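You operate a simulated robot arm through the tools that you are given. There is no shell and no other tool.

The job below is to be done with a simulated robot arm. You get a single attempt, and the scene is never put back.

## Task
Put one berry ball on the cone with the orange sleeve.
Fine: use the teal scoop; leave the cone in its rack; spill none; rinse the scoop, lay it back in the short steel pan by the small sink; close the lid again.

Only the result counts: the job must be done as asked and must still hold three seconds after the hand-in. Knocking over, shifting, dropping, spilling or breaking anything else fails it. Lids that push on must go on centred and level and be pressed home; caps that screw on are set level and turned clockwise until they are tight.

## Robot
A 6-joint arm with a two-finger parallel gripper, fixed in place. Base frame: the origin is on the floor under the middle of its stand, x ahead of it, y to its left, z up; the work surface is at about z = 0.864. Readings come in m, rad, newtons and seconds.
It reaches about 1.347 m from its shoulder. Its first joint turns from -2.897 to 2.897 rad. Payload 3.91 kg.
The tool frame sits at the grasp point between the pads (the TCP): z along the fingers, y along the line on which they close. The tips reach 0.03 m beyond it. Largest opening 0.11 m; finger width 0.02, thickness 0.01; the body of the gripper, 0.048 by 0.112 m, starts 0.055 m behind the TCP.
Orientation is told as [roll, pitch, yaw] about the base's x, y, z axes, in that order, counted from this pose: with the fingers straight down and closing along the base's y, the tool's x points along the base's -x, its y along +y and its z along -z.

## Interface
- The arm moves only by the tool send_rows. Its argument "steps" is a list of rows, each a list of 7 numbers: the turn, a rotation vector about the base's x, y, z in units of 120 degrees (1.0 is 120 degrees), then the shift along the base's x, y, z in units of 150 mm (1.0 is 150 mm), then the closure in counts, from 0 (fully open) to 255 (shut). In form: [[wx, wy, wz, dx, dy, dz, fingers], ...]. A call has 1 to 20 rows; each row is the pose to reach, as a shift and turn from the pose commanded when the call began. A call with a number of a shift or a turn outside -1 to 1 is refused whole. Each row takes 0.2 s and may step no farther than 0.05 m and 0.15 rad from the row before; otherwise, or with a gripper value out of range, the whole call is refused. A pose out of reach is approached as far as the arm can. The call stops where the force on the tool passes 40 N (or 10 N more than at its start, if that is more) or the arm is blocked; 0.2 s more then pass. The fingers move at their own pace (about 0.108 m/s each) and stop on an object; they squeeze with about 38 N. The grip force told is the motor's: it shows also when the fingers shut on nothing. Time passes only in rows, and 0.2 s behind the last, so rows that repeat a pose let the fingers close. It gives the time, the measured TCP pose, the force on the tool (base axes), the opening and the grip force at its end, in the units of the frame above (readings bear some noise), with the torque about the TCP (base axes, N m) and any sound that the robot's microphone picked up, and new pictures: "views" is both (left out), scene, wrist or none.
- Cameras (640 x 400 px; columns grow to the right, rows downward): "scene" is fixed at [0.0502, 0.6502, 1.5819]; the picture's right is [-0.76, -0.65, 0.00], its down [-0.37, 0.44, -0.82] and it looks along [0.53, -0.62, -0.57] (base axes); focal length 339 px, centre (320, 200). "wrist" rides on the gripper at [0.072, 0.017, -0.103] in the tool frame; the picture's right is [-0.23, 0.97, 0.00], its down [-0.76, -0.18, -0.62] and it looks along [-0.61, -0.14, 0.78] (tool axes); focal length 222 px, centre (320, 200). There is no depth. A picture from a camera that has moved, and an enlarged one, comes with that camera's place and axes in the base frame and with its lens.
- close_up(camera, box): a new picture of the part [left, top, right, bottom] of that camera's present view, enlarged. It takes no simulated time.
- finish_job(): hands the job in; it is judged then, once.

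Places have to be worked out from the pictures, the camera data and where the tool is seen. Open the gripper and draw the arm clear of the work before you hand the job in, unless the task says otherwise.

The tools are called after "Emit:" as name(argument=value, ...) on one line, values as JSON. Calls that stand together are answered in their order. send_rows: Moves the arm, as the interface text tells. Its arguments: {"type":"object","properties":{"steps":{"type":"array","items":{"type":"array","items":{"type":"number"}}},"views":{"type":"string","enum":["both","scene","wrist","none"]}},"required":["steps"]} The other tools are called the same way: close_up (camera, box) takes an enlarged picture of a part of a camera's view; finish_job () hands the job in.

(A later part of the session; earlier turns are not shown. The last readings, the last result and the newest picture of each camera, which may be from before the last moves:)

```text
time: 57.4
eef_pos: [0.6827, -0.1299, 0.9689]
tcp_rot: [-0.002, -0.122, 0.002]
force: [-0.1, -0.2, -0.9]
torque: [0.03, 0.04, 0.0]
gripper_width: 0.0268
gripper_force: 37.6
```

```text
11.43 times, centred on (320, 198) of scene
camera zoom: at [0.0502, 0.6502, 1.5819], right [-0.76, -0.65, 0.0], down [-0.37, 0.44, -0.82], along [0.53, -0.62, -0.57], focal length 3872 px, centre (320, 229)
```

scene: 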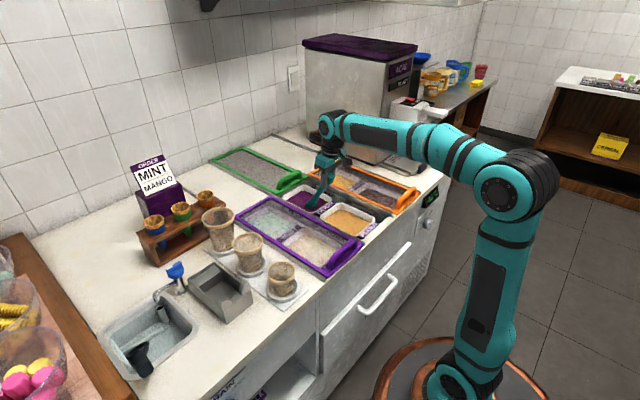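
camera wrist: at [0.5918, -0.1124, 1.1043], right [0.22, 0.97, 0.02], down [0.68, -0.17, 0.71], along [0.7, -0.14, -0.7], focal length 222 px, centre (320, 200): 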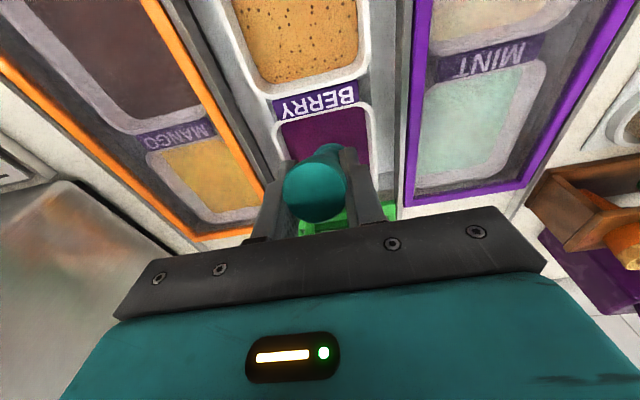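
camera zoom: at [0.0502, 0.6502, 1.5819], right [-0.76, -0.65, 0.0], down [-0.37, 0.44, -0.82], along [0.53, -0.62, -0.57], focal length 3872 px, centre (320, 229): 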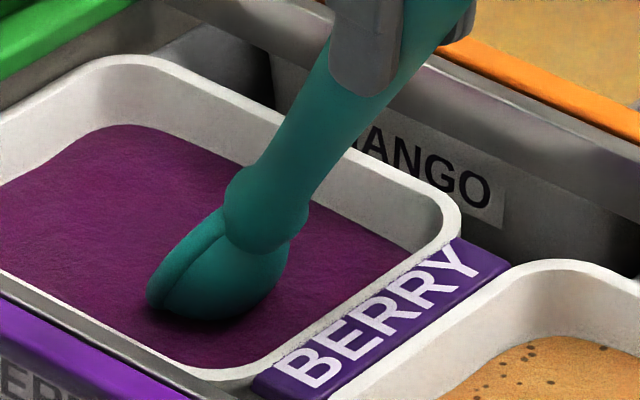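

The bowl seems to hover just above the surface (contact shadow below). From this, the scoop is slightly longer than assumed (TCP→rim centre ≈0.174 m), so I lower by another 10 mm and look again.

Emit:
send_rows(steps=[[0, 0, 0, 0, 0, -0.035, 255], [0, 0, 0, 0, 0, -0.067, 255]], views="none")

Emit:
close_up(camera="scene", box=[295, 180, 345, 215])

```text
time: 58.0
eef_pos: [0.6835, -0.1315, 0.9591]
tcp_rot: [-0.003, -0.122, 0.002]
force: [0.7, 1.9, -0.3]
torque: [0.2, -0.2, 0.13]
gripper_width: 0.0265
gripper_force: 37.9
```

```text
11.43 times, centred on (320, 198) of scene
camera zoom: at [0.0502, 0.6502, 1.5819], right [-0.76, -0.65, 0.0], down [-0.37, 0.44, -0.82], along [0.53, -0.62, -0.57], focal length 3872 px, centre (320, 229)
```

zoom: 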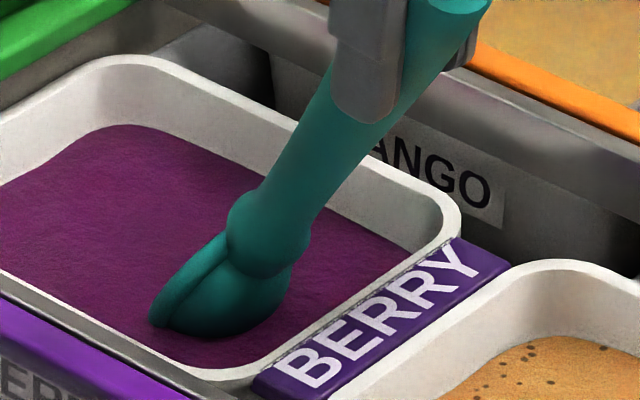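

Contact now registers (torque and small forces), so the surface is at about z≈0.785 at the bowl's tip. I dig in and push forward, beginning to level the bowl.

Emit:
send_rows(steps=[[0, 0, 0, 0.019, 0, -0.067, 255], [0, 0, 0, 0.053, 0, -0.127, 255], [0, -0.0158, 0, 0.073, 0, -0.173, 255], [0, -0.0408, 0, 0.081, 0, -0.213, 255]], views="none")

Emit:
close_up(camera="scene", box=[290, 175, 350, 215])

```text
time: 59.0
eef_pos: [0.6933, -0.1307, 0.9282]
tcp_rot: [-0.004, -0.211, 0.001]
force: [-10.0, -0.2, 20.8]
torque: [0.0, -0.66, -0.04]
gripper_width: 0.0266
gripper_force: 37.8
```

```text
10.00 times, centred on (320, 195) of scene
camera zoom: at [0.0502, 0.6502, 1.5819], right [-0.76, -0.65, 0.0], down [-0.37, 0.44, -0.82], along [0.53, -0.62, -0.57], focal length 3388 px, centre (320, 250)
```

zoom: 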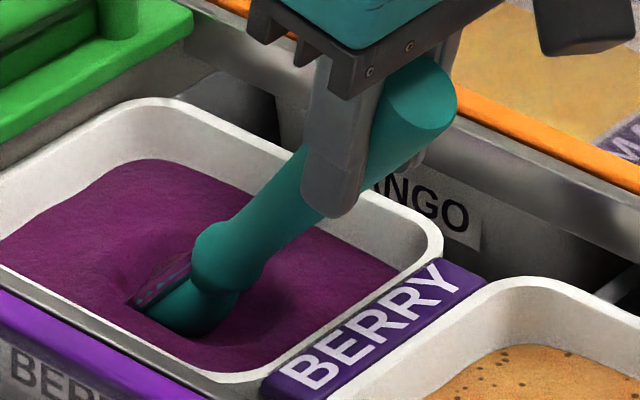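

The bowl is cutting into the ice cream (about 20 N up, 10 N back) and the grip is holding with only a slight angle change. I continue forward while levelling.

Emit:
send_rows(steps=[[0, -0.025, 0, 0.02, 0, -0.03, 255], [0, -0.06, 0, 0.01, 0, -0.08, 255], [0, -0.1, 0, -0.01, 0, -0.12, 255], [0, -0.14, 0, -0.04, 0, -0.15, 255]], views="none")

Emit:
close_up(camera="scene", box=[290, 175, 350, 215])

```text
time: 60.0
eef_pos: [0.6894, -0.1294, 0.9044]
tcp_rot: [-0.003, -0.503, 0.0]
force: [-2.5, -0.4, -1.0]
torque: [0.04, 0.22, 0.01]
gripper_width: 0.0264
gripper_force: 37.8
```

```text
10.00 times, centred on (320, 195) of scene
camera zoom: at [0.0502, 0.6502, 1.5819], right [-0.76, -0.65, 0.0], down [-0.37, 0.44, -0.82], along [0.53, -0.62, -0.57], focal length 3388 px, centre (320, 250)
```

zoom: 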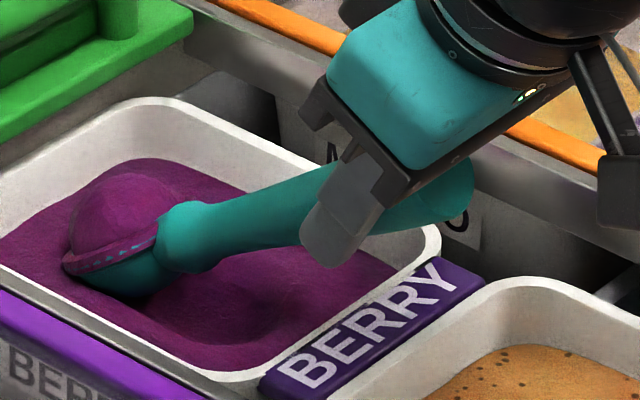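

A full berry ball has formed in the bowl. I lift it out gently, levelling further and backing a few centimetres away from the open lid's edge.

Emit:
send_rows(steps=[[0, 0, 0, 0, 0, 0.067, 255], [0, -0.0167, 0, -0.062, 0, 0.113, 255], [0, -0.0417, 0, -0.146, 0, 0.154, 255], [0, -0.0667, 0, -0.227, 0, 0.207, 255], [0, -0.0917, 0, -0.306, 0, 0.271, 255], [0, -0.1167, 0, -0.368, 0, 0.348, 255], [0, -0.125, 0, -0.387, 0, 0.469, 255], [0, -0.125, 0, -0.387, 0, 0.602, 255]], views="both")

Emit:
close_up(camera="scene", box=[280, 140, 380, 210])

```text
time: 61.8
eef_pos: [0.6297, -0.1301, 0.9951]
tcp_rot: [-0.007, -0.764, 0.001]
force: [-0.6, -0.1, 0.2]
torque: [0.03, -0.03, -0.02]
gripper_width: 0.0001
gripper_force: 38.0
camera wrist: at [0.5075, -0.1124, 1.0199], right [0.17, 0.97, 0.15], down [0.12, -0.17, 0.98], along [0.98, -0.14, -0.14], focal length 222 px, centre (320, 200)
```

scene: 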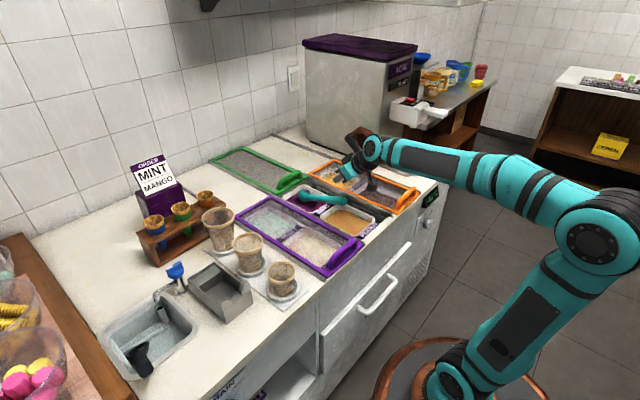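
wrist: 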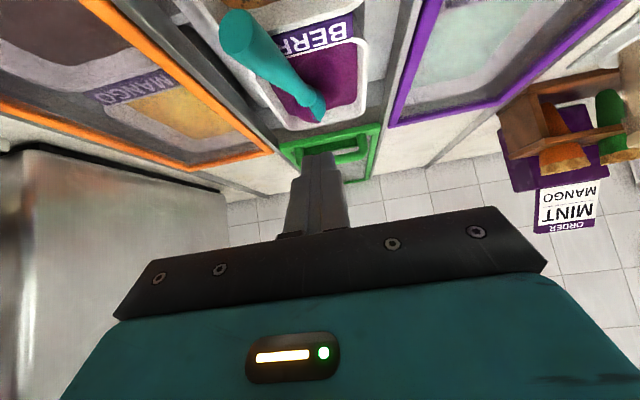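

```text
5.71 times, centred on (330, 175) of scene
camera zoom: at [0.0502, 0.6502, 1.5819], right [-0.76, -0.65, 0.0], down [-0.37, 0.44, -0.82], along [0.53, -0.62, -0.57], focal length 1936 px, centre (263, 343)
```

zoom: 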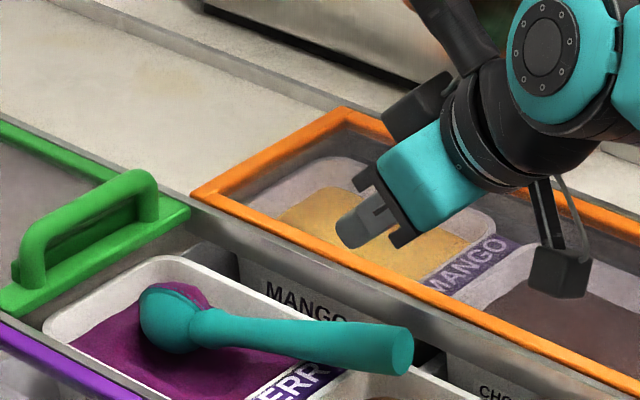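

The scoop slipped from the fingers during the lift; it is now lying in the berry tub with its handle over the near rim. I stop and examine exactly how it lies and where the ball is.

Emit:
close_up(camera="wrist", box=[200, 0, 400, 150])

Emit:
close_up(camera="scene", box=[280, 170, 370, 225])

Emit:
close_up(camera="scene", box=[295, 180, 335, 210])

```text
2.67 times, centred on (300, 75) of wrist
camera zoom: at [0.5075, -0.1124, 1.0199], right [0.17, 0.97, 0.15], down [0.12, -0.17, 0.98], along [0.98, -0.14, -0.14], focal length 592 px, centre (373, 533)
```

zoom: 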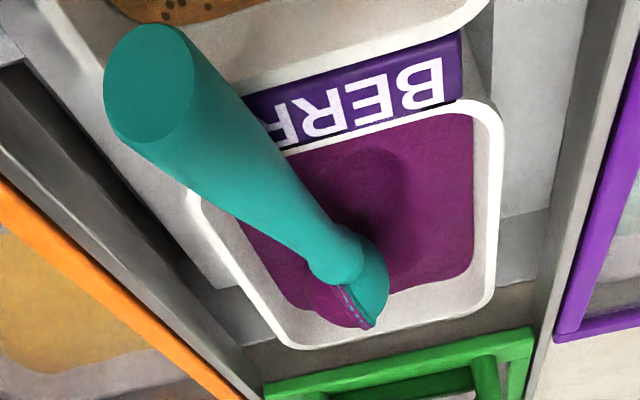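

```text
7.11 times, centred on (325, 198) of scene
camera zoom: at [0.0502, 0.6502, 1.5819], right [-0.76, -0.65, 0.0], down [-0.37, 0.44, -0.82], along [0.53, -0.62, -0.57], focal length 2409 px, centre (284, 218)
```

zoom: 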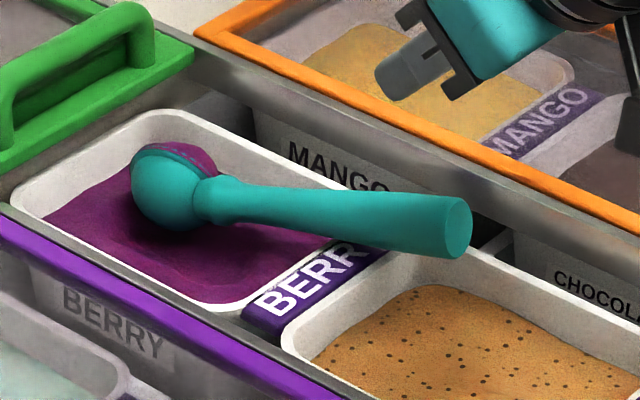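

```text
13.33 times, centred on (315, 195) of scene
camera zoom: at [0.0502, 0.6502, 1.5819], right [-0.76, -0.65, 0.0], down [-0.37, 0.44, -0.82], along [0.53, -0.62, -0.57], focal length 4517 px, centre (387, 267)
```

zoom: 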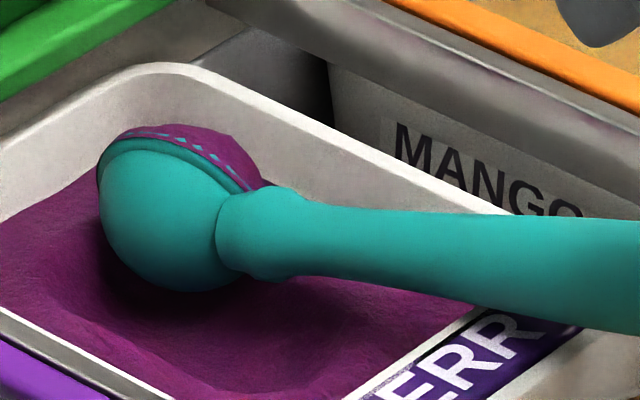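

The ball is still stuck in the bowl, and the scoop lies rolled about 60° on its side with its handle resting on the tub's near rim (butt near (0.643, −0.175, 0.861), neck near (0.79, −0.15, 0.827)). I back the gripper off and open it slightly to get a second view for a careful re-grasp.

Emit:
send_rows(steps=[[0, 0, 0, -0.05, 0, 0.15, 255], [0, 0, 0, -0.1, 0, 0.35, 200], [0, 0, 0, -0.2, 0, 0.55, 139], [0, 0, 0, -0.3, 0, 0.7, 139]], views="both")

Emit:
close_up(camera="wrist", box=[220, 40, 380, 160])

Emit:
close_up(camera="scene", box=[285, 170, 375, 225])

```text
time: 62.8
eef_pos: [0.5872, -0.1305, 1.0984]
tcp_rot: [-0.004, -0.762, 0.001]
force: [0.4, 0.1, 0.1]
torque: [0.02, 0.0, -0.01]
gripper_width: 0.0499
gripper_force: 0.2
camera wrist: at [0.464, -0.1123, 1.1249], right [0.17, 0.97, 0.15], down [0.12, -0.17, 0.98], along [0.98, -0.14, -0.15], focal length 222 px, centre (320, 200)
```

scene: 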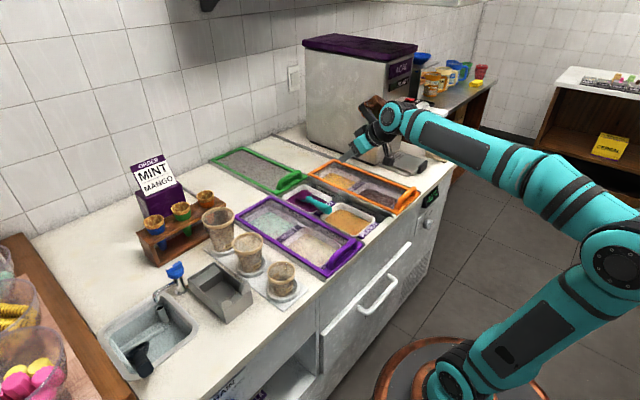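
wrist: 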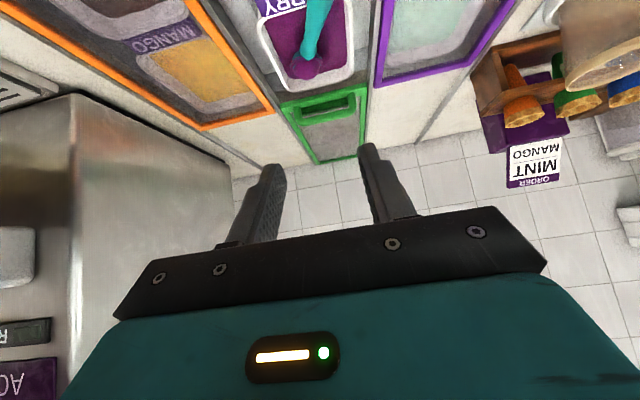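

```text
3.33 times, centred on (300, 100) of wrist
camera zoom: at [0.464, -0.1123, 1.1249], right [0.17, 0.97, 0.15], down [0.12, -0.17, 0.98], along [0.98, -0.14, -0.15], focal length 740 px, centre (387, 533)
```

zoom: 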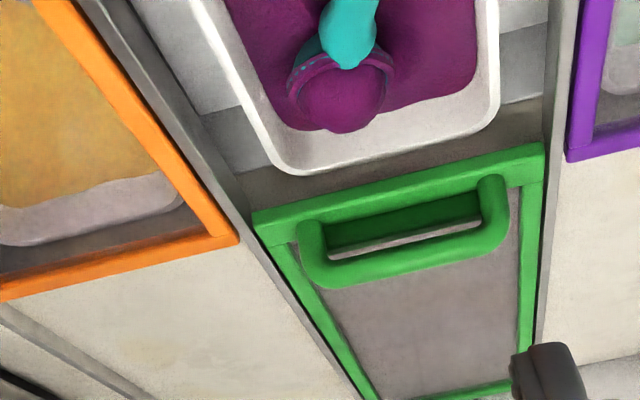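

```text
7.11 times, centred on (330, 198) of scene
camera zoom: at [0.0502, 0.6502, 1.5819], right [-0.76, -0.65, 0.0], down [-0.37, 0.44, -0.82], along [0.53, -0.62, -0.57], focal length 2409 px, centre (249, 218)
```

zoom: 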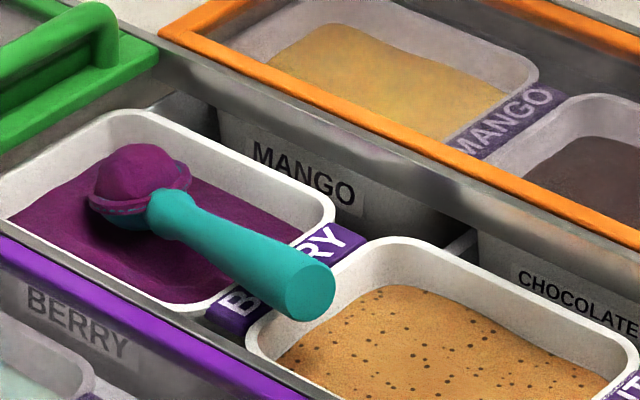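

Good news: on its own the scoop has settled with the ball facing up and the handle lying over the tub's near rim. I change the camera pitch so the whole handle is visible for triangulation.

Emit:
send_rows(steps=[[0, 0.05, 0, -0.06, 0, 0, 139], [0, 0.1, 0, -0.12, 0, -0.05, 139], [0, 0.15, 0, -0.18, 0, -0.12, 139]], views="wrist")

Emit:
close_up(camera="wrist", box=[240, 40, 390, 150])

Emit:
close_up(camera="scene", box=[285, 170, 375, 225])

```text
time: 63.6
eef_pos: [0.5594, -0.1313, 1.0816]
tcp_rot: [-0.004, -0.448, 0.002]
force: [-0.4, 0.0, 0.1]
torque: [0.02, -0.01, -0.03]
gripper_width: 0.0504
gripper_force: 0.0
camera wrist: at [0.45, -0.1134, 1.1444], right [0.2, 0.97, 0.1], down [0.42, -0.17, 0.89], along [0.89, -0.14, -0.44], focal length 222 px, centre (320, 200)
```

wrist: 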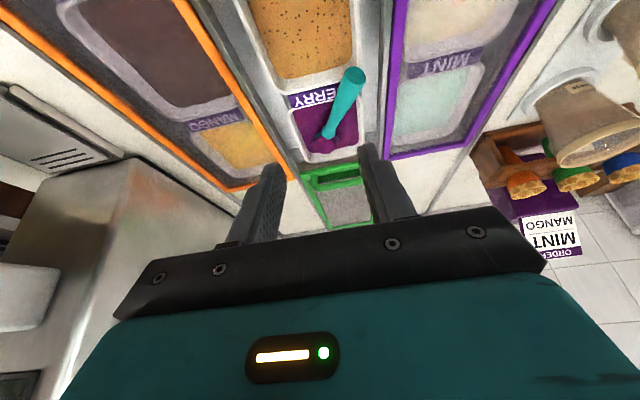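

```text
3.64 times, centred on (315, 95) of wrist
camera zoom: at [0.45, -0.1134, 1.1444], right [0.2, 0.97, 0.1], down [0.42, -0.17, 0.89], along [0.89, -0.14, -0.44], focal length 808 px, centre (338, 582)
```

zoom: 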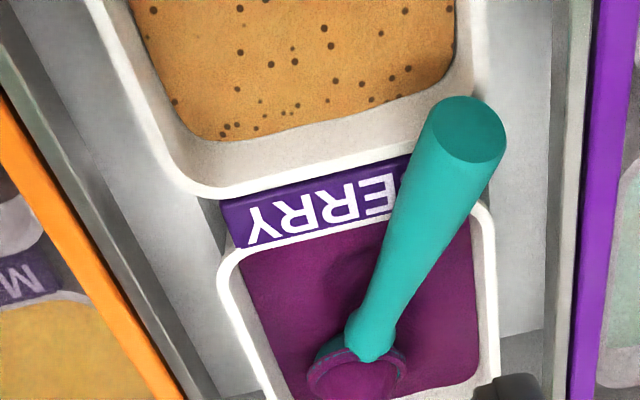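

```text
7.11 times, centred on (330, 198) of scene
camera zoom: at [0.0502, 0.6502, 1.5819], right [-0.76, -0.65, 0.0], down [-0.37, 0.44, -0.82], along [0.53, -0.62, -0.57], focal length 2409 px, centre (249, 218)
```

zoom: 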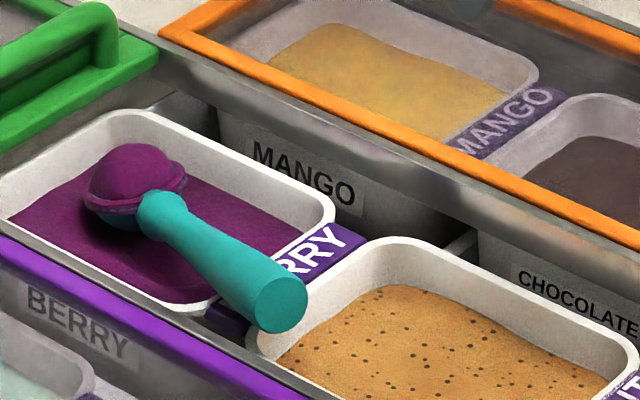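

The handle is still slowly swinging toward +y on the rim. I wait a second for it to settle.

Emit:
send_rows(steps=[[0, 0, 0, 0, 0, 0, 139], [0, 0, 0, 0, 0, 0, 139], [0, 0, 0, 0, 0, 0, 139], [0, 0, 0, 0, 0, 0, 139], [0, 0, 0, 0, 0, 0, 139]], views="wrist")

Emit:
close_up(camera="wrist", box=[240, 40, 390, 150])

Emit:
close_up(camera="scene", box=[285, 170, 375, 225])

```text
time: 64.8
eef_pos: [0.5599, -0.1303, 1.0819]
tcp_rot: [-0.002, -0.45, 0.002]
force: [-0.1, 0.2, 0.1]
torque: [0.01, 0.02, -0.02]
gripper_width: 0.05
gripper_force: 0.1
camera wrist: at [0.4503, -0.1136, 1.1442], right [0.2, 0.97, 0.1], down [0.42, -0.17, 0.89], along [0.89, -0.14, -0.44], focal length 222 px, centre (320, 200)
```

wrist: 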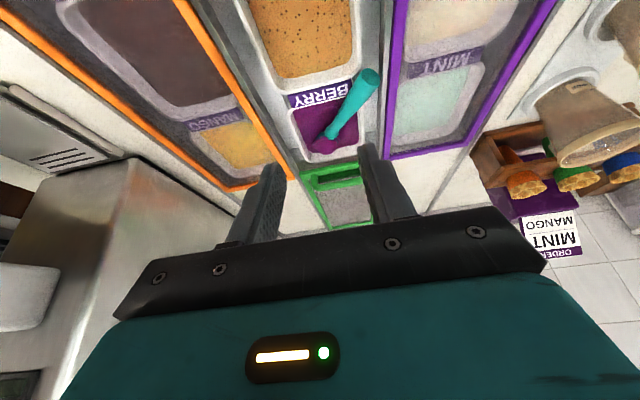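

```text
3.64 times, centred on (315, 95) of wrist
camera zoom: at [0.4503, -0.1136, 1.1442], right [0.2, 0.97, 0.1], down [0.42, -0.17, 0.89], along [0.89, -0.14, -0.44], focal length 808 px, centre (338, 582)
```

zoom: 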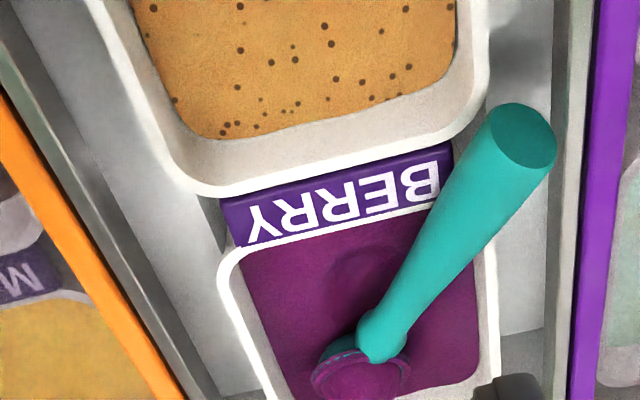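

```text
7.11 times, centred on (330, 198) of scene
camera zoom: at [0.0502, 0.6502, 1.5819], right [-0.76, -0.65, 0.0], down [-0.37, 0.44, -0.82], along [0.53, -0.62, -0.57], focal length 2409 px, centre (249, 218)
```

zoom: 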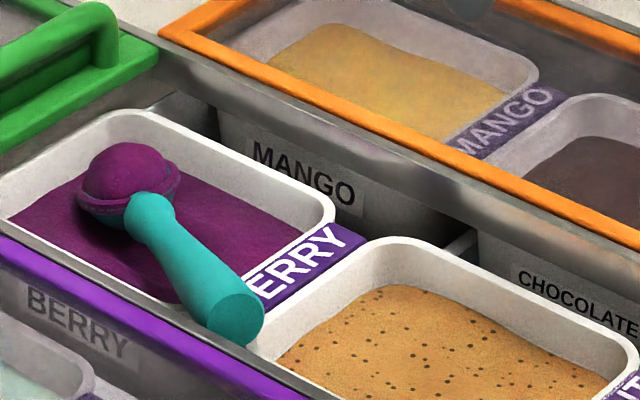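

The handle has come to lie against the well's side wall: butt ≈(0.668, −0.059, 0.862), pointing at azimuth −30°, elevation 15°, ball up. I move to a hover pose aligned with it (yaw −30°, pitch −28°), about 7–10 cm off the handle, with a 4 cm opening.

Emit:
send_rows(steps=[[-0.001, -0.004, -0.05, 0.15, 0.09, -0.2, 139], [-0.002, -0.008, -0.1, 0.3, 0.19, -0.4, 139], [-0.003, -0.012, -0.15, 0.45, 0.28, -0.6, 139], [-0.004, -0.016, -0.2, 0.6, 0.37, -0.8, 150], [-0.005, -0.0186, -0.248, 0.737, 0.467, -0.98, 162]], views="both")

Emit:
close_up(camera="wrist", box=[220, 60, 420, 220])

Emit:
close_up(camera="scene", box=[275, 160, 365, 225])

```text
time: 66.0
eef_pos: [0.667, -0.0629, 0.9368]
tcp_rot: [-0.002, -0.489, -0.518]
force: [-0.7, 0.1, 0.6]
torque: [0.02, 0.01, 0.0]
gripper_width: 0.04
gripper_force: 0.1
camera wrist: at [0.5791, 0.0088, 0.9944], right [0.66, 0.75, 0.1], down [0.24, -0.34, 0.91], along [0.71, -0.57, -0.4], focal length 222 px, centre (320, 200)
```

scene: 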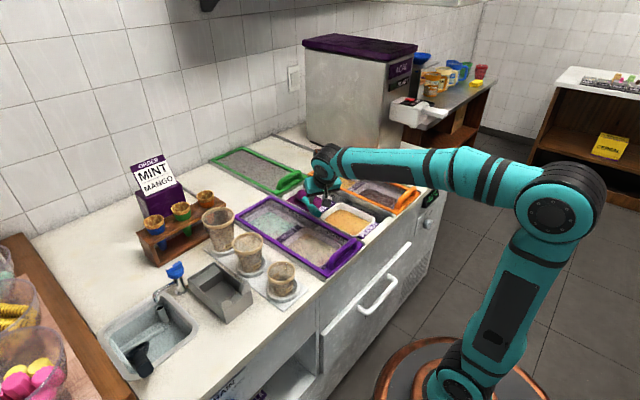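
wrist: 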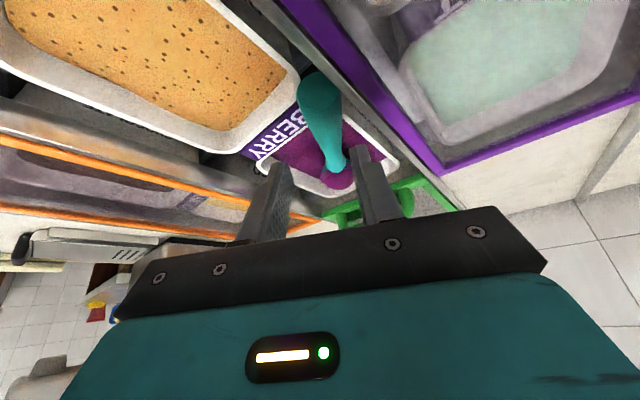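

```text
2.50 times, centred on (320, 140) of wrist
camera zoom: at [0.5791, 0.0088, 0.9944], right [0.66, 0.75, 0.1], down [0.24, -0.34, 0.91], along [0.71, -0.57, -0.4], focal length 555 px, centre (320, 350)
```

zoom: 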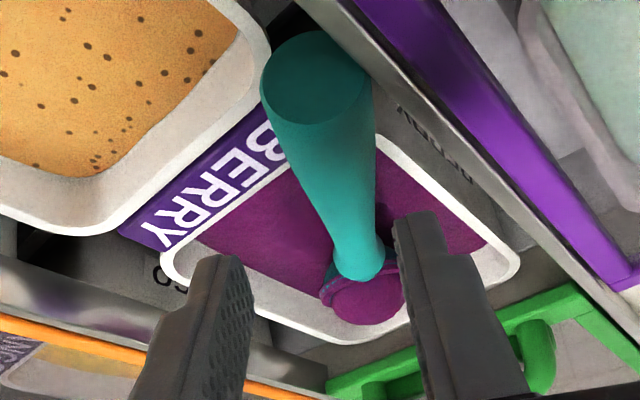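

```text
6.15 times, centred on (320, 192) of scene
camera zoom: at [0.0502, 0.6502, 1.5819], right [-0.76, -0.65, 0.0], down [-0.37, 0.44, -0.82], along [0.53, -0.62, -0.57], focal length 2085 px, centre (320, 246)
```

zoom: 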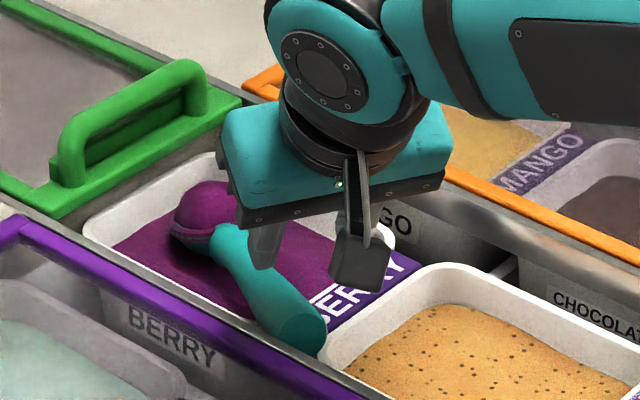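

The handle lies steady, in line with the gripper. I straighten the tool a little (to ~70° steep, so the fingertips stay clear of the rim) and come down to 1 cm above the grasp height.

Emit:
send_rows(steps=[[0.0165, 0.029, 0, 0.08, -0.023, -0.093, 162], [0.0331, 0.0579, 0, 0.161, -0.045, -0.185, 162], [0.0331, 0.0579, 0, 0.193, -0.063, -0.285, 162], [0.0331, 0.0579, 0, 0.221, -0.079, -0.373, 162]], views="wrist")

Emit:
close_up(camera="wrist", box=[220, 60, 420, 220])

Emit:
close_up(camera="scene", box=[285, 170, 355, 220])

```text
time: 67.0
eef_pos: [0.7012, -0.0724, 0.8792]
tcp_rot: [-0.003, -0.349, -0.517]
force: [1.4, -1.2, 1.4]
torque: [0.0, -0.02, -0.07]
gripper_width: 0.0392
gripper_force: 0.0
camera wrist: at [0.6215, -0.0056, 0.9529], right [0.67, 0.74, 0.07], down [0.35, -0.4, 0.85], along [0.66, -0.54, -0.53], focal length 222 px, centre (320, 200)
```

wrist: 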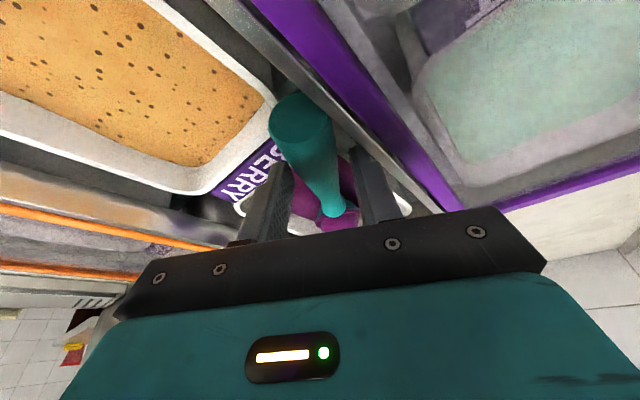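

```text
2.50 times, centred on (320, 140) of wrist
camera zoom: at [0.6215, -0.0056, 0.9529], right [0.67, 0.74, 0.07], down [0.35, -0.4, 0.85], along [0.66, -0.54, -0.53], focal length 555 px, centre (320, 350)
```

zoom: 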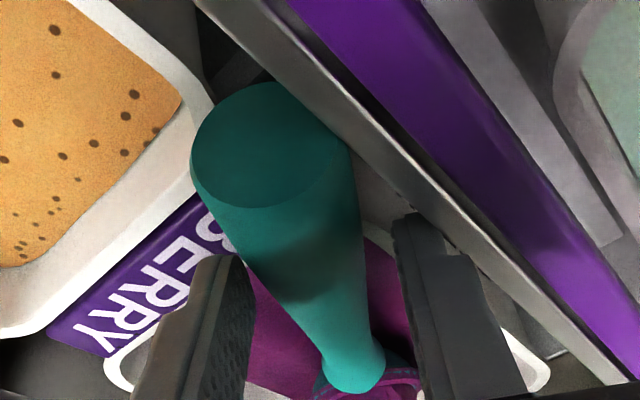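

```text
8.00 times, centred on (320, 195) of scene
camera zoom: at [0.0502, 0.6502, 1.5819], right [-0.76, -0.65, 0.0], down [-0.37, 0.44, -0.82], along [0.53, -0.62, -0.57], focal length 2710 px, centre (320, 240)
```

zoom: 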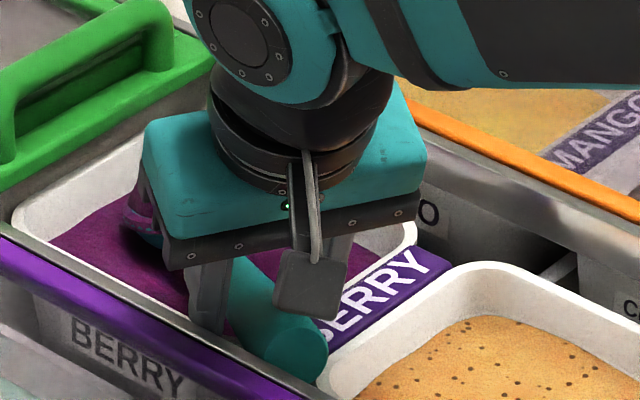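

The fingers straddle the handle. I ease down the last 8 mm and watch for contact.

Emit:
send_rows(steps=[[0, 0, 0, 0.008, -0.01, -0.025, 162], [0, 0, 0, 0.012, -0.018, -0.05, 162]], views="wrist")

Emit:
close_up(camera="wrist", box=[220, 60, 420, 220])

Emit:
close_up(camera="scene", box=[285, 170, 355, 220])

```text
time: 67.6
eef_pos: [0.7044, -0.0743, 0.8727]
tcp_rot: [-0.005, -0.348, -0.517]
force: [-0.8, -1.0, -0.4]
torque: [0.01, 0.01, 0.01]
gripper_width: 0.0403
gripper_force: 0.1
camera wrist: at [0.6231, -0.0081, 0.9454], right [0.67, 0.74, 0.07], down [0.35, -0.4, 0.85], along [0.66, -0.54, -0.53], focal length 222 px, centre (320, 200)
```

wrist: 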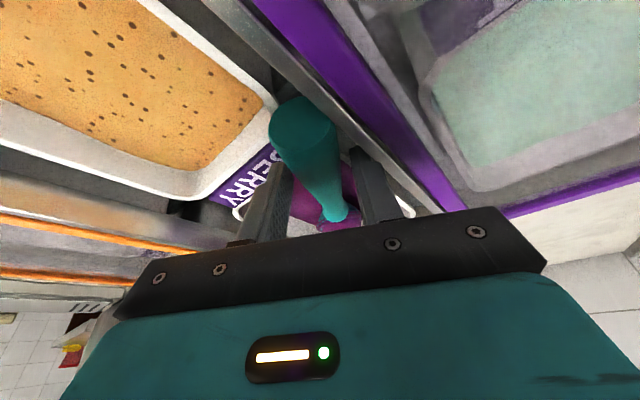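

```text
2.50 times, centred on (320, 140) of wrist
camera zoom: at [0.6231, -0.0081, 0.9454], right [0.67, 0.74, 0.07], down [0.35, -0.4, 0.85], along [0.66, -0.54, -0.53], focal length 555 px, centre (320, 350)
```

zoom: 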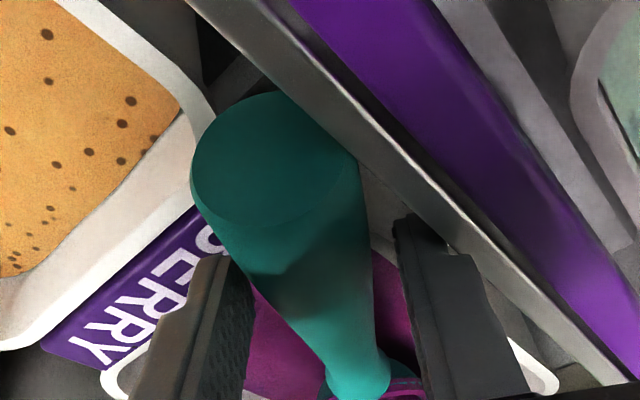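

```text
8.00 times, centred on (320, 195) of scene
camera zoom: at [0.0502, 0.6502, 1.5819], right [-0.76, -0.65, 0.0], down [-0.37, 0.44, -0.82], along [0.53, -0.62, -0.57], focal length 2710 px, centre (320, 240)
```

zoom: 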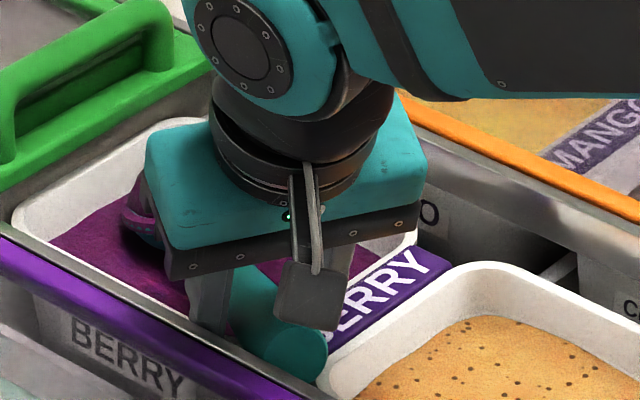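

No contact yet. I go 4 mm lower for a better hold.

Emit:
send_rows(steps=[[0, 0, 0, 0.004, -0.004, -0.013, 162], [0, 0, 0, 0.008, -0.006, -0.027, 162]], views="none")

```text
time: 68.2
eef_pos: [0.7049, -0.0761, 0.8686]
tcp_rot: [-0.005, -0.348, -0.518]
force: [-1.5, 0.9, 3.0]
torque: [0.09, 0.0, 0.01]
gripper_width: 0.0403
gripper_force: 0.1
```

Light contact (3 N) with the tag/rim, so I back up 1.5 mm and close on the handle.

Emit:
send_rows(steps=[[0, 0, 0, 0, 0, 0.01, 162], [0, 0, 0, 0, 0, 0.01, 255], [0, 0, 0, 0, 0, 0.01, 255], [0, 0, 0, 0, 0, 0.01, 255], [0, 0, 0, 0, 0, 0.01, 255]], views="wrist")

Emit:
close_up(camera="wrist", box=[220, 60, 420, 220])

Emit:
close_up(camera="scene", box=[285, 170, 355, 220])

```text
time: 69.4
eef_pos: [0.7058, -0.0752, 0.8695]
tcp_rot: [-0.003, -0.349, -0.515]
force: [-0.2, 0.1, 0.0]
torque: [0.0, 0.0, -0.08]
gripper_width: 0.0267
gripper_force: 37.8
camera wrist: at [0.625, -0.0096, 0.9432], right [0.67, 0.74, 0.07], down [0.35, -0.4, 0.85], along [0.66, -0.54, -0.53], focal length 222 px, centre (320, 200)
```

wrist: 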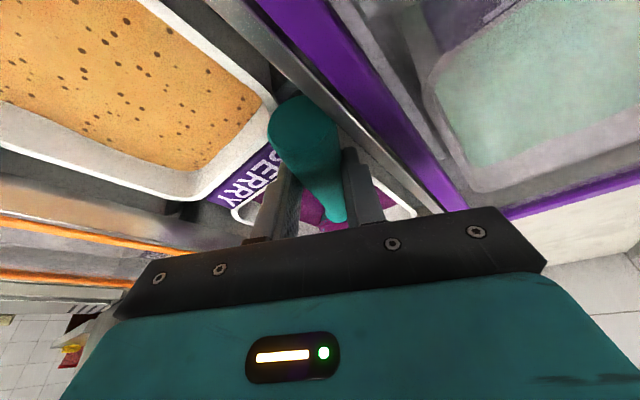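

```text
2.50 times, centred on (320, 140) of wrist
camera zoom: at [0.625, -0.0096, 0.9432], right [0.67, 0.74, 0.07], down [0.35, -0.4, 0.85], along [0.66, -0.54, -0.53], focal length 555 px, centre (320, 350)
```

zoom: 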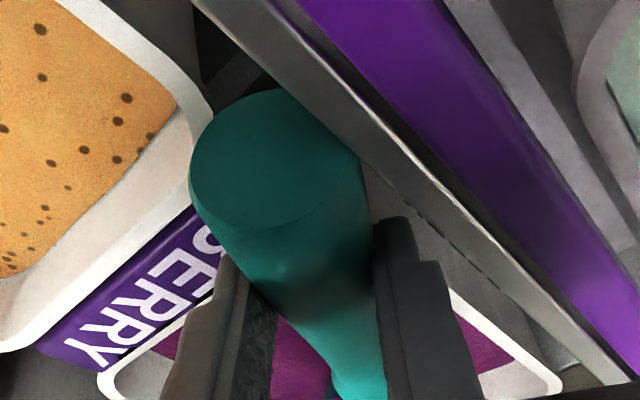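

```text
8.00 times, centred on (320, 195) of scene
camera zoom: at [0.0502, 0.6502, 1.5819], right [-0.76, -0.65, 0.0], down [-0.37, 0.44, -0.82], along [0.53, -0.62, -0.57], focal length 2710 px, centre (320, 240)
```

zoom: 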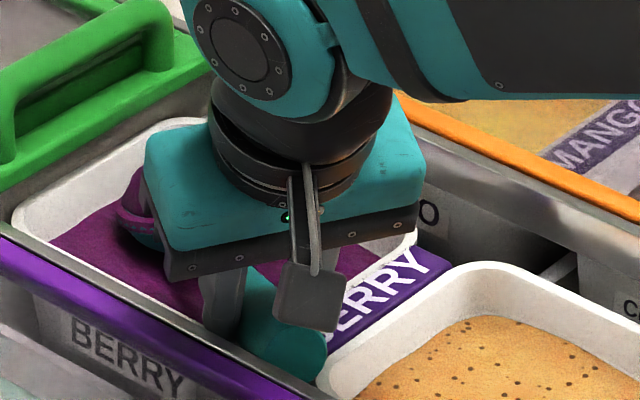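

Gripped at 26.7 mm and 38 N. I lift very slowly (3 mm per step) to let the bowl break free gently.

Emit:
send_rows(steps=[[0, 0, 0, 0, 0, 0.013, 255], [0, 0, 0, 0, 0, 0.027, 255], [0, 0, 0, 0, 0, 0.04, 255], [0, 0, 0, 0, 0, 0.06, 255], [0, 0, 0, 0, 0, 0.08, 255], [0, 0, 0, 0, 0, 0.1, 255], [0, 0, 0, 0, 0, 0.12, 255], [0, 0, 0, 0, 0, 0.14, 255]], views="wrist")

Emit:
close_up(camera="scene", box=[285, 165, 355, 215])

```text
time: 71.2
eef_pos: [0.7039, -0.0758, 0.8902]
tcp_rot: [-0.003, -0.35, -0.518]
force: [-0.6, -0.1, -2.2]
torque: [0.07, 0.08, 0.03]
gripper_width: 0.0263
gripper_force: 37.7
camera wrist: at [0.6251, -0.0096, 0.9637], right [0.67, 0.74, 0.07], down [0.35, -0.4, 0.85], along [0.66, -0.54, -0.53], focal length 222 px, centre (320, 200)
```

wrist: 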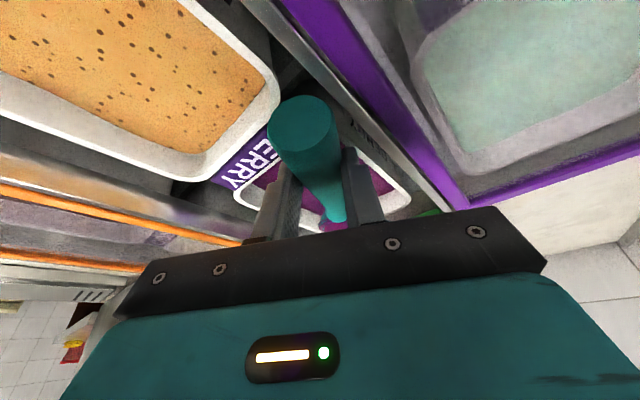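

```text
8.00 times, centred on (320, 190) of scene
camera zoom: at [0.0502, 0.6502, 1.5819], right [-0.76, -0.65, 0.0], down [-0.37, 0.44, -0.82], along [0.53, -0.62, -0.57], focal length 2710 px, centre (320, 280)
```

zoom: 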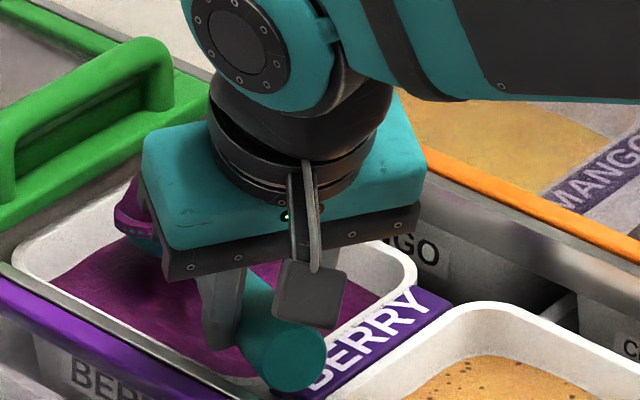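

The scoop comes up with the grip (about 2 N of weight). I keep raising it slowly while easing back from the lid's edge.

Emit:
send_rows(steps=[[0, 0, 0, -0.015, 0, 0.04, 255], [0, 0, 0, -0.035, 0, 0.08, 255], [0, 0, 0, -0.06, 0, 0.13, 255], [0, 0, 0, -0.09, 0, 0.18, 255], [0, 0, 0, -0.12, 0, 0.24, 255], [0, 0, 0, -0.15, 0, 0.3, 255], [0, 0, 0, -0.18, 0, 0.37, 255], [0, 0, 0, -0.2, 0, 0.45, 255], [0, 0, 0, -0.2, 0, 0.53, 255], [0, 0, 0, -0.2, 0, 0.6, 255]], views="both")

Emit:
close_up(camera="scene", box=[265, 140, 365, 210])

Emit:
close_up(camera="wrist", box=[220, 60, 420, 220])

```text
time: 73.4
eef_pos: [0.6743, -0.0762, 0.9797]
tcp_rot: [-0.004, -0.349, -0.519]
force: [-0.1, 0.5, -1.3]
torque: [0.02, 0.08, -0.02]
gripper_width: 0.0265
gripper_force: 37.6
camera wrist: at [0.595, -0.0098, 1.0538], right [0.67, 0.74, 0.07], down [0.35, -0.4, 0.85], along [0.66, -0.54, -0.53], focal length 222 px, centre (320, 200)
```

scene: 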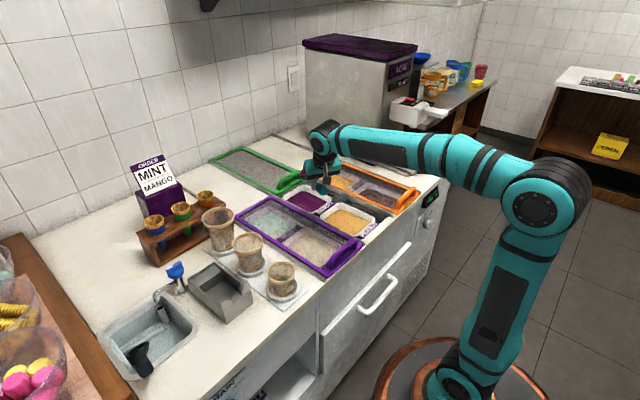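
wrist: 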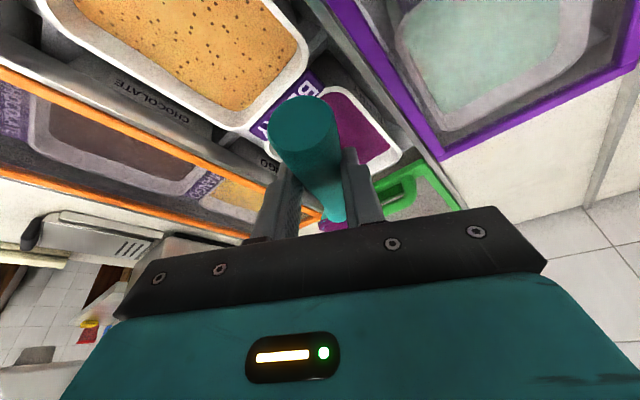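

```text
5.71 times, centred on (315, 175) of scene
camera zoom: at [0.0502, 0.6502, 1.5819], right [-0.76, -0.65, 0.0], down [-0.37, 0.44, -0.82], along [0.53, -0.62, -0.57], focal length 1936 px, centre (349, 343)
```

zoom: 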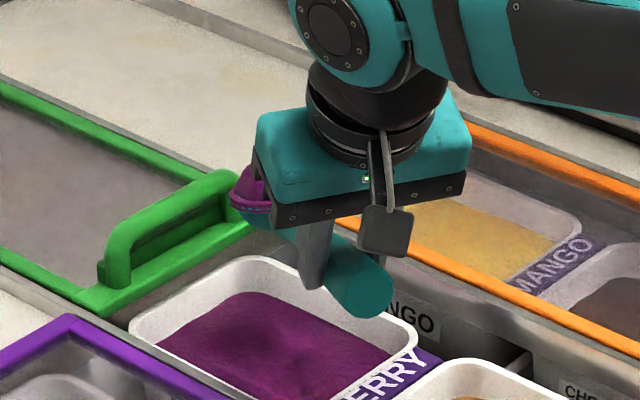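

```text
2.50 times, centred on (320, 140) of wrist
camera zoom: at [0.595, -0.0098, 1.0538], right [0.67, 0.74, 0.07], down [0.35, -0.4, 0.85], along [0.66, -0.54, -0.53], focal length 555 px, centre (320, 350)
```

zoom: 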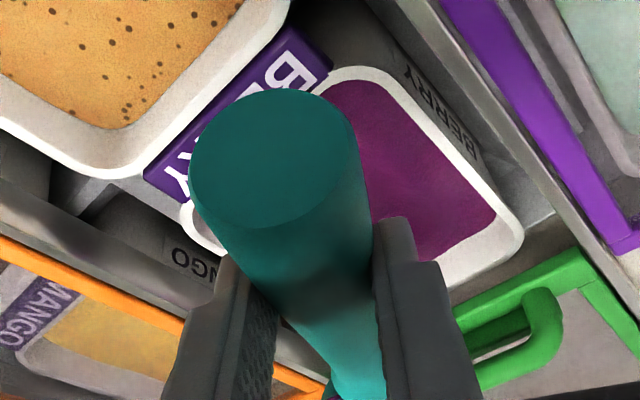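

The scoop with a full upright ball is clear of the tub, and the tub's surface is intact. I now raise it high and swing it toward the cone rack, yawing so the handle will come in from the robot's −y side, clear of the cups.

Emit:
send_rows(steps=[[0, 0, 0, 0, 0.05, 0.15, 255], [0, 0, 0, 0, 0.12, 0.35, 255], [0, 0, 0, 0, 0.2, 0.55, 255], [0, 0, 0, 0, 0.3, 0.75, 255], [0, 0, 0, 0, 0.4, 0.92, 255], [0, 0, 0, 0, 0.47, 1.0, 255]], views="none")

Emit:
send_rows(steps=[[0, 0, 0.04, 0.05, 0.08, 0.02, 255], [0, 0, 0.09, 0.12, 0.2, 0.04, 255], [0, 0, 0.15, 0.2, 0.35, 0.06, 255], [0, 0, 0.21, 0.28, 0.5, 0.08, 255], [0, 0, 0.27, 0.36, 0.65, 0.1, 255], [0, 0, 0.33, 0.44, 0.8, 0.12, 255], [0, 0, 0.385, 0.51, 0.93, 0.13, 255], [0, 0, 0.415, 0.55, 1.0, 0.13, 255]], views="both")

Emit:
close_up(camera="scene", box=[160, 120, 300, 220])

```text
time: 74.8
eef_pos: [0.6752, -0.0056, 1.1296]
tcp_rot: [-0.003, -0.349, -0.519]
force: [-0.1, 0.0, -1.9]
torque: [0.03, 0.08, -0.01]
gripper_width: 0.0263
gripper_force: 37.5
```

```text
time: 76.6
eef_pos: [0.7577, 0.1455, 1.1503]
tcp_rot: [-0.005, -0.349, 0.352]
force: [-0.4, 0.2, -1.0]
torque: [-0.03, 0.07, -0.02]
gripper_width: 0.0261
gripper_force: 37.9
camera wrist: at [0.6559, 0.126, 1.2234], right [-0.14, 0.99, 0.07], down [0.53, 0.01, 0.85], along [0.84, 0.15, -0.53], focal length 222 px, centre (320, 200)
```

scene: 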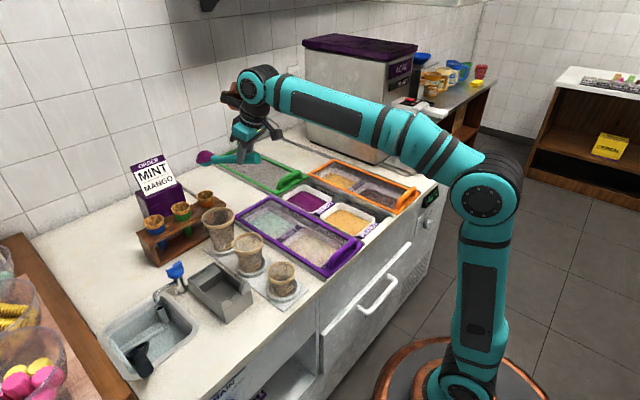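
wrist: 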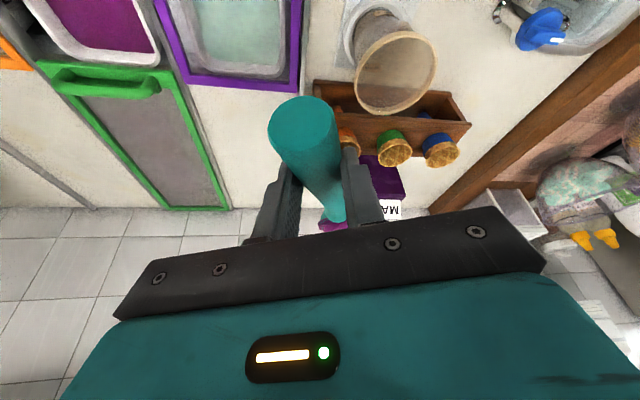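

```text
4.00 times, centred on (230, 170) of scene
camera zoom: at [0.0502, 0.6502, 1.5819], right [-0.76, -0.65, 0.0], down [-0.37, 0.44, -0.82], along [0.53, -0.62, -0.57], focal length 1355 px, centre (680, 320)
```

zoom: 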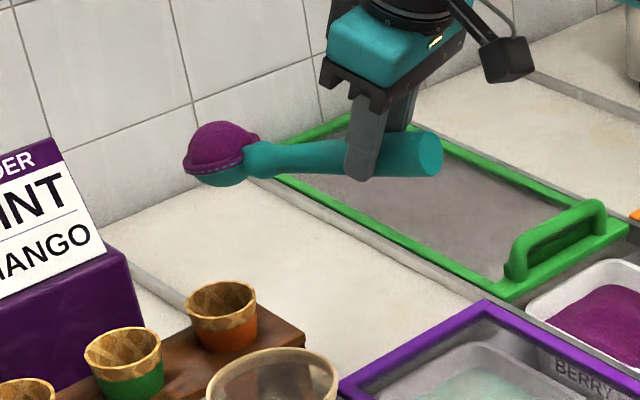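

The ball is intact and the scoop near the cone; pictures agree with the computed bowl position within about 1 cm. To be able to tip the ball out with a comfortable wrist motion, I first swing the scoop around (yaw about the vertical) at a safe height so that afterwards a simple forward pitch turns the bowl over.

Emit:
send_rows(steps=[[0, 0, 0.05, -0.02, -0.02, 0.02, 255], [0, 0, 0.115, -0.05, -0.05, 0.05, 255], [0, 0, 0.18, -0.08, -0.09, 0.08, 255], [0, 0, 0.245, -0.11, -0.13, 0.11, 255], [0, 0, 0.31, -0.14, -0.17, 0.14, 255], [0, 0, 0.375, -0.17, -0.21, 0.17, 255], [0, 0, 0.44, -0.2, -0.25, 0.2, 255], [0, 0, 0.505, -0.22, -0.28, 0.2, 255], [0, 0, 0.57, -0.24, -0.31, 0.2, 255], [0, 0, 0.635, -0.26, -0.33, 0.2, 255], [0, 0, 0.7, -0.27, -0.33, 0.2, 255], [0, 0, 0.75, -0.27, -0.33, 0.2, 255]], views="scene")

```text
time: 79.2
eef_pos: [0.7171, 0.095, 1.1799]
tcp_rot: [-0.003, -0.348, 1.924]
force: [0.2, 0.2, -0.2]
torque: [-0.11, -0.06, -0.02]
gripper_width: 0.0262
gripper_force: 37.6
```

scene: 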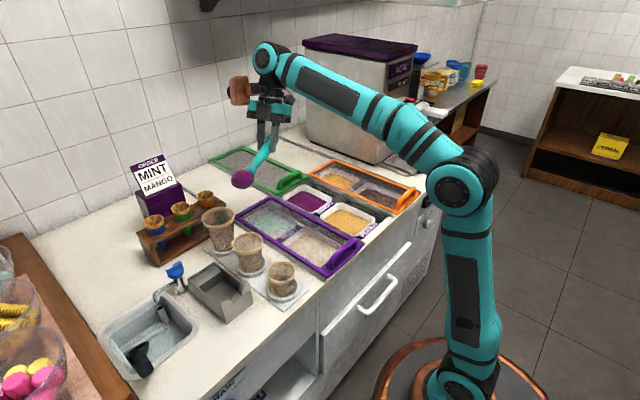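

The swing works and the ball stays put. I continue the yaw by another 75°.

Emit:
send_rows(steps=[[0, 0, 0.05, 0, 0, 0, 255], [0, 0, 0.11, 0, 0, 0, 255], [0, 0, 0.175, 0, 0, 0, 255], [0, 0, 0.24, 0, 0, 0, 255], [0, 0, 0.305, 0, 0, 0, 255], [0, 0, 0.37, 0, 0, 0, 255], [0, 0, 0.435, 0, 0, 0, 255], [0, 0, 0.5, 0, 0, 0, 255], [0, 0, 0.565, 0, 0, 0, 255], [0, 0, 0.623, 0, 0, 0, 255]], views="both")

Emit:
close_up(camera="scene", box=[220, 60, 360, 200])

```text
time: 80.7
eef_pos: [0.7079, 0.0972, 1.1456]
tcp_rot: [-0.012, -0.335, 2.696]
force: [10.2, 27.4, -32.1]
torque: [-3.82, 1.14, -0.19]
gripper_width: 0.0262
gripper_force: 38.0
out of reach, approached as far as the arm can: row 4, 5, 6, 7
stopped in row 7: the force on the tool passed its limit at 159 N (the readings are from after the stop); the commanded pose is now the measured one
camera wrist: at [0.7928, 0.038, 1.2204], right [-0.62, -0.79, 0.06], down [-0.39, 0.37, 0.84], along [-0.68, 0.49, -0.54], focal length 222 px, centre (320, 200)
```

scene: 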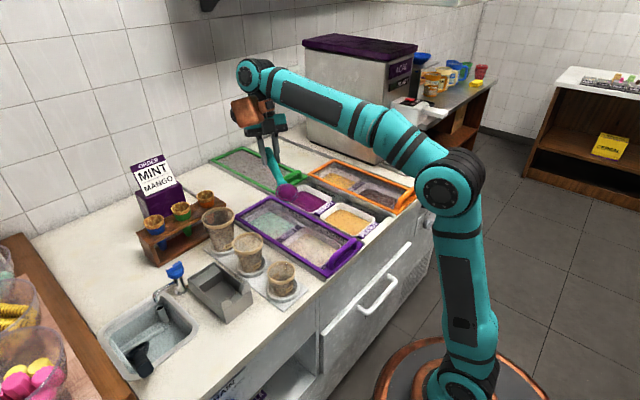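
wrist: 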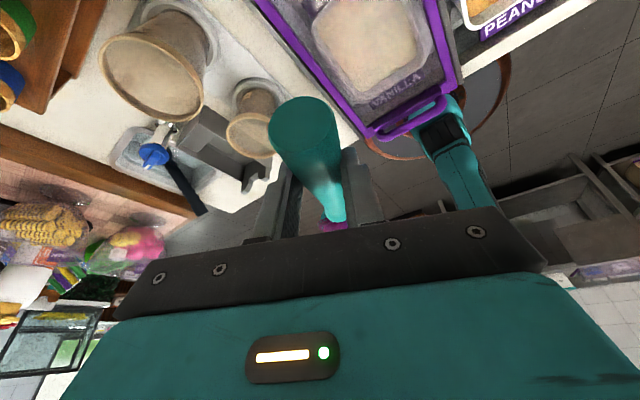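

```text
2.86 times, centred on (290, 130) of scene
camera zoom: at [0.0502, 0.6502, 1.5819], right [-0.76, -0.65, 0.0], down [-0.37, 0.44, -0.82], along [0.53, -0.62, -0.57], focal length 968 px, centre (406, 400)
```

zoom: 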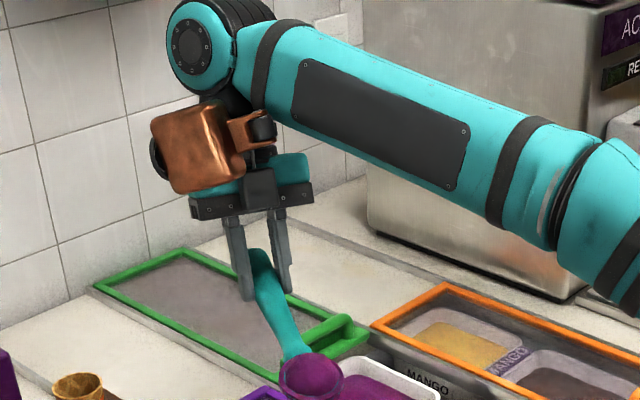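

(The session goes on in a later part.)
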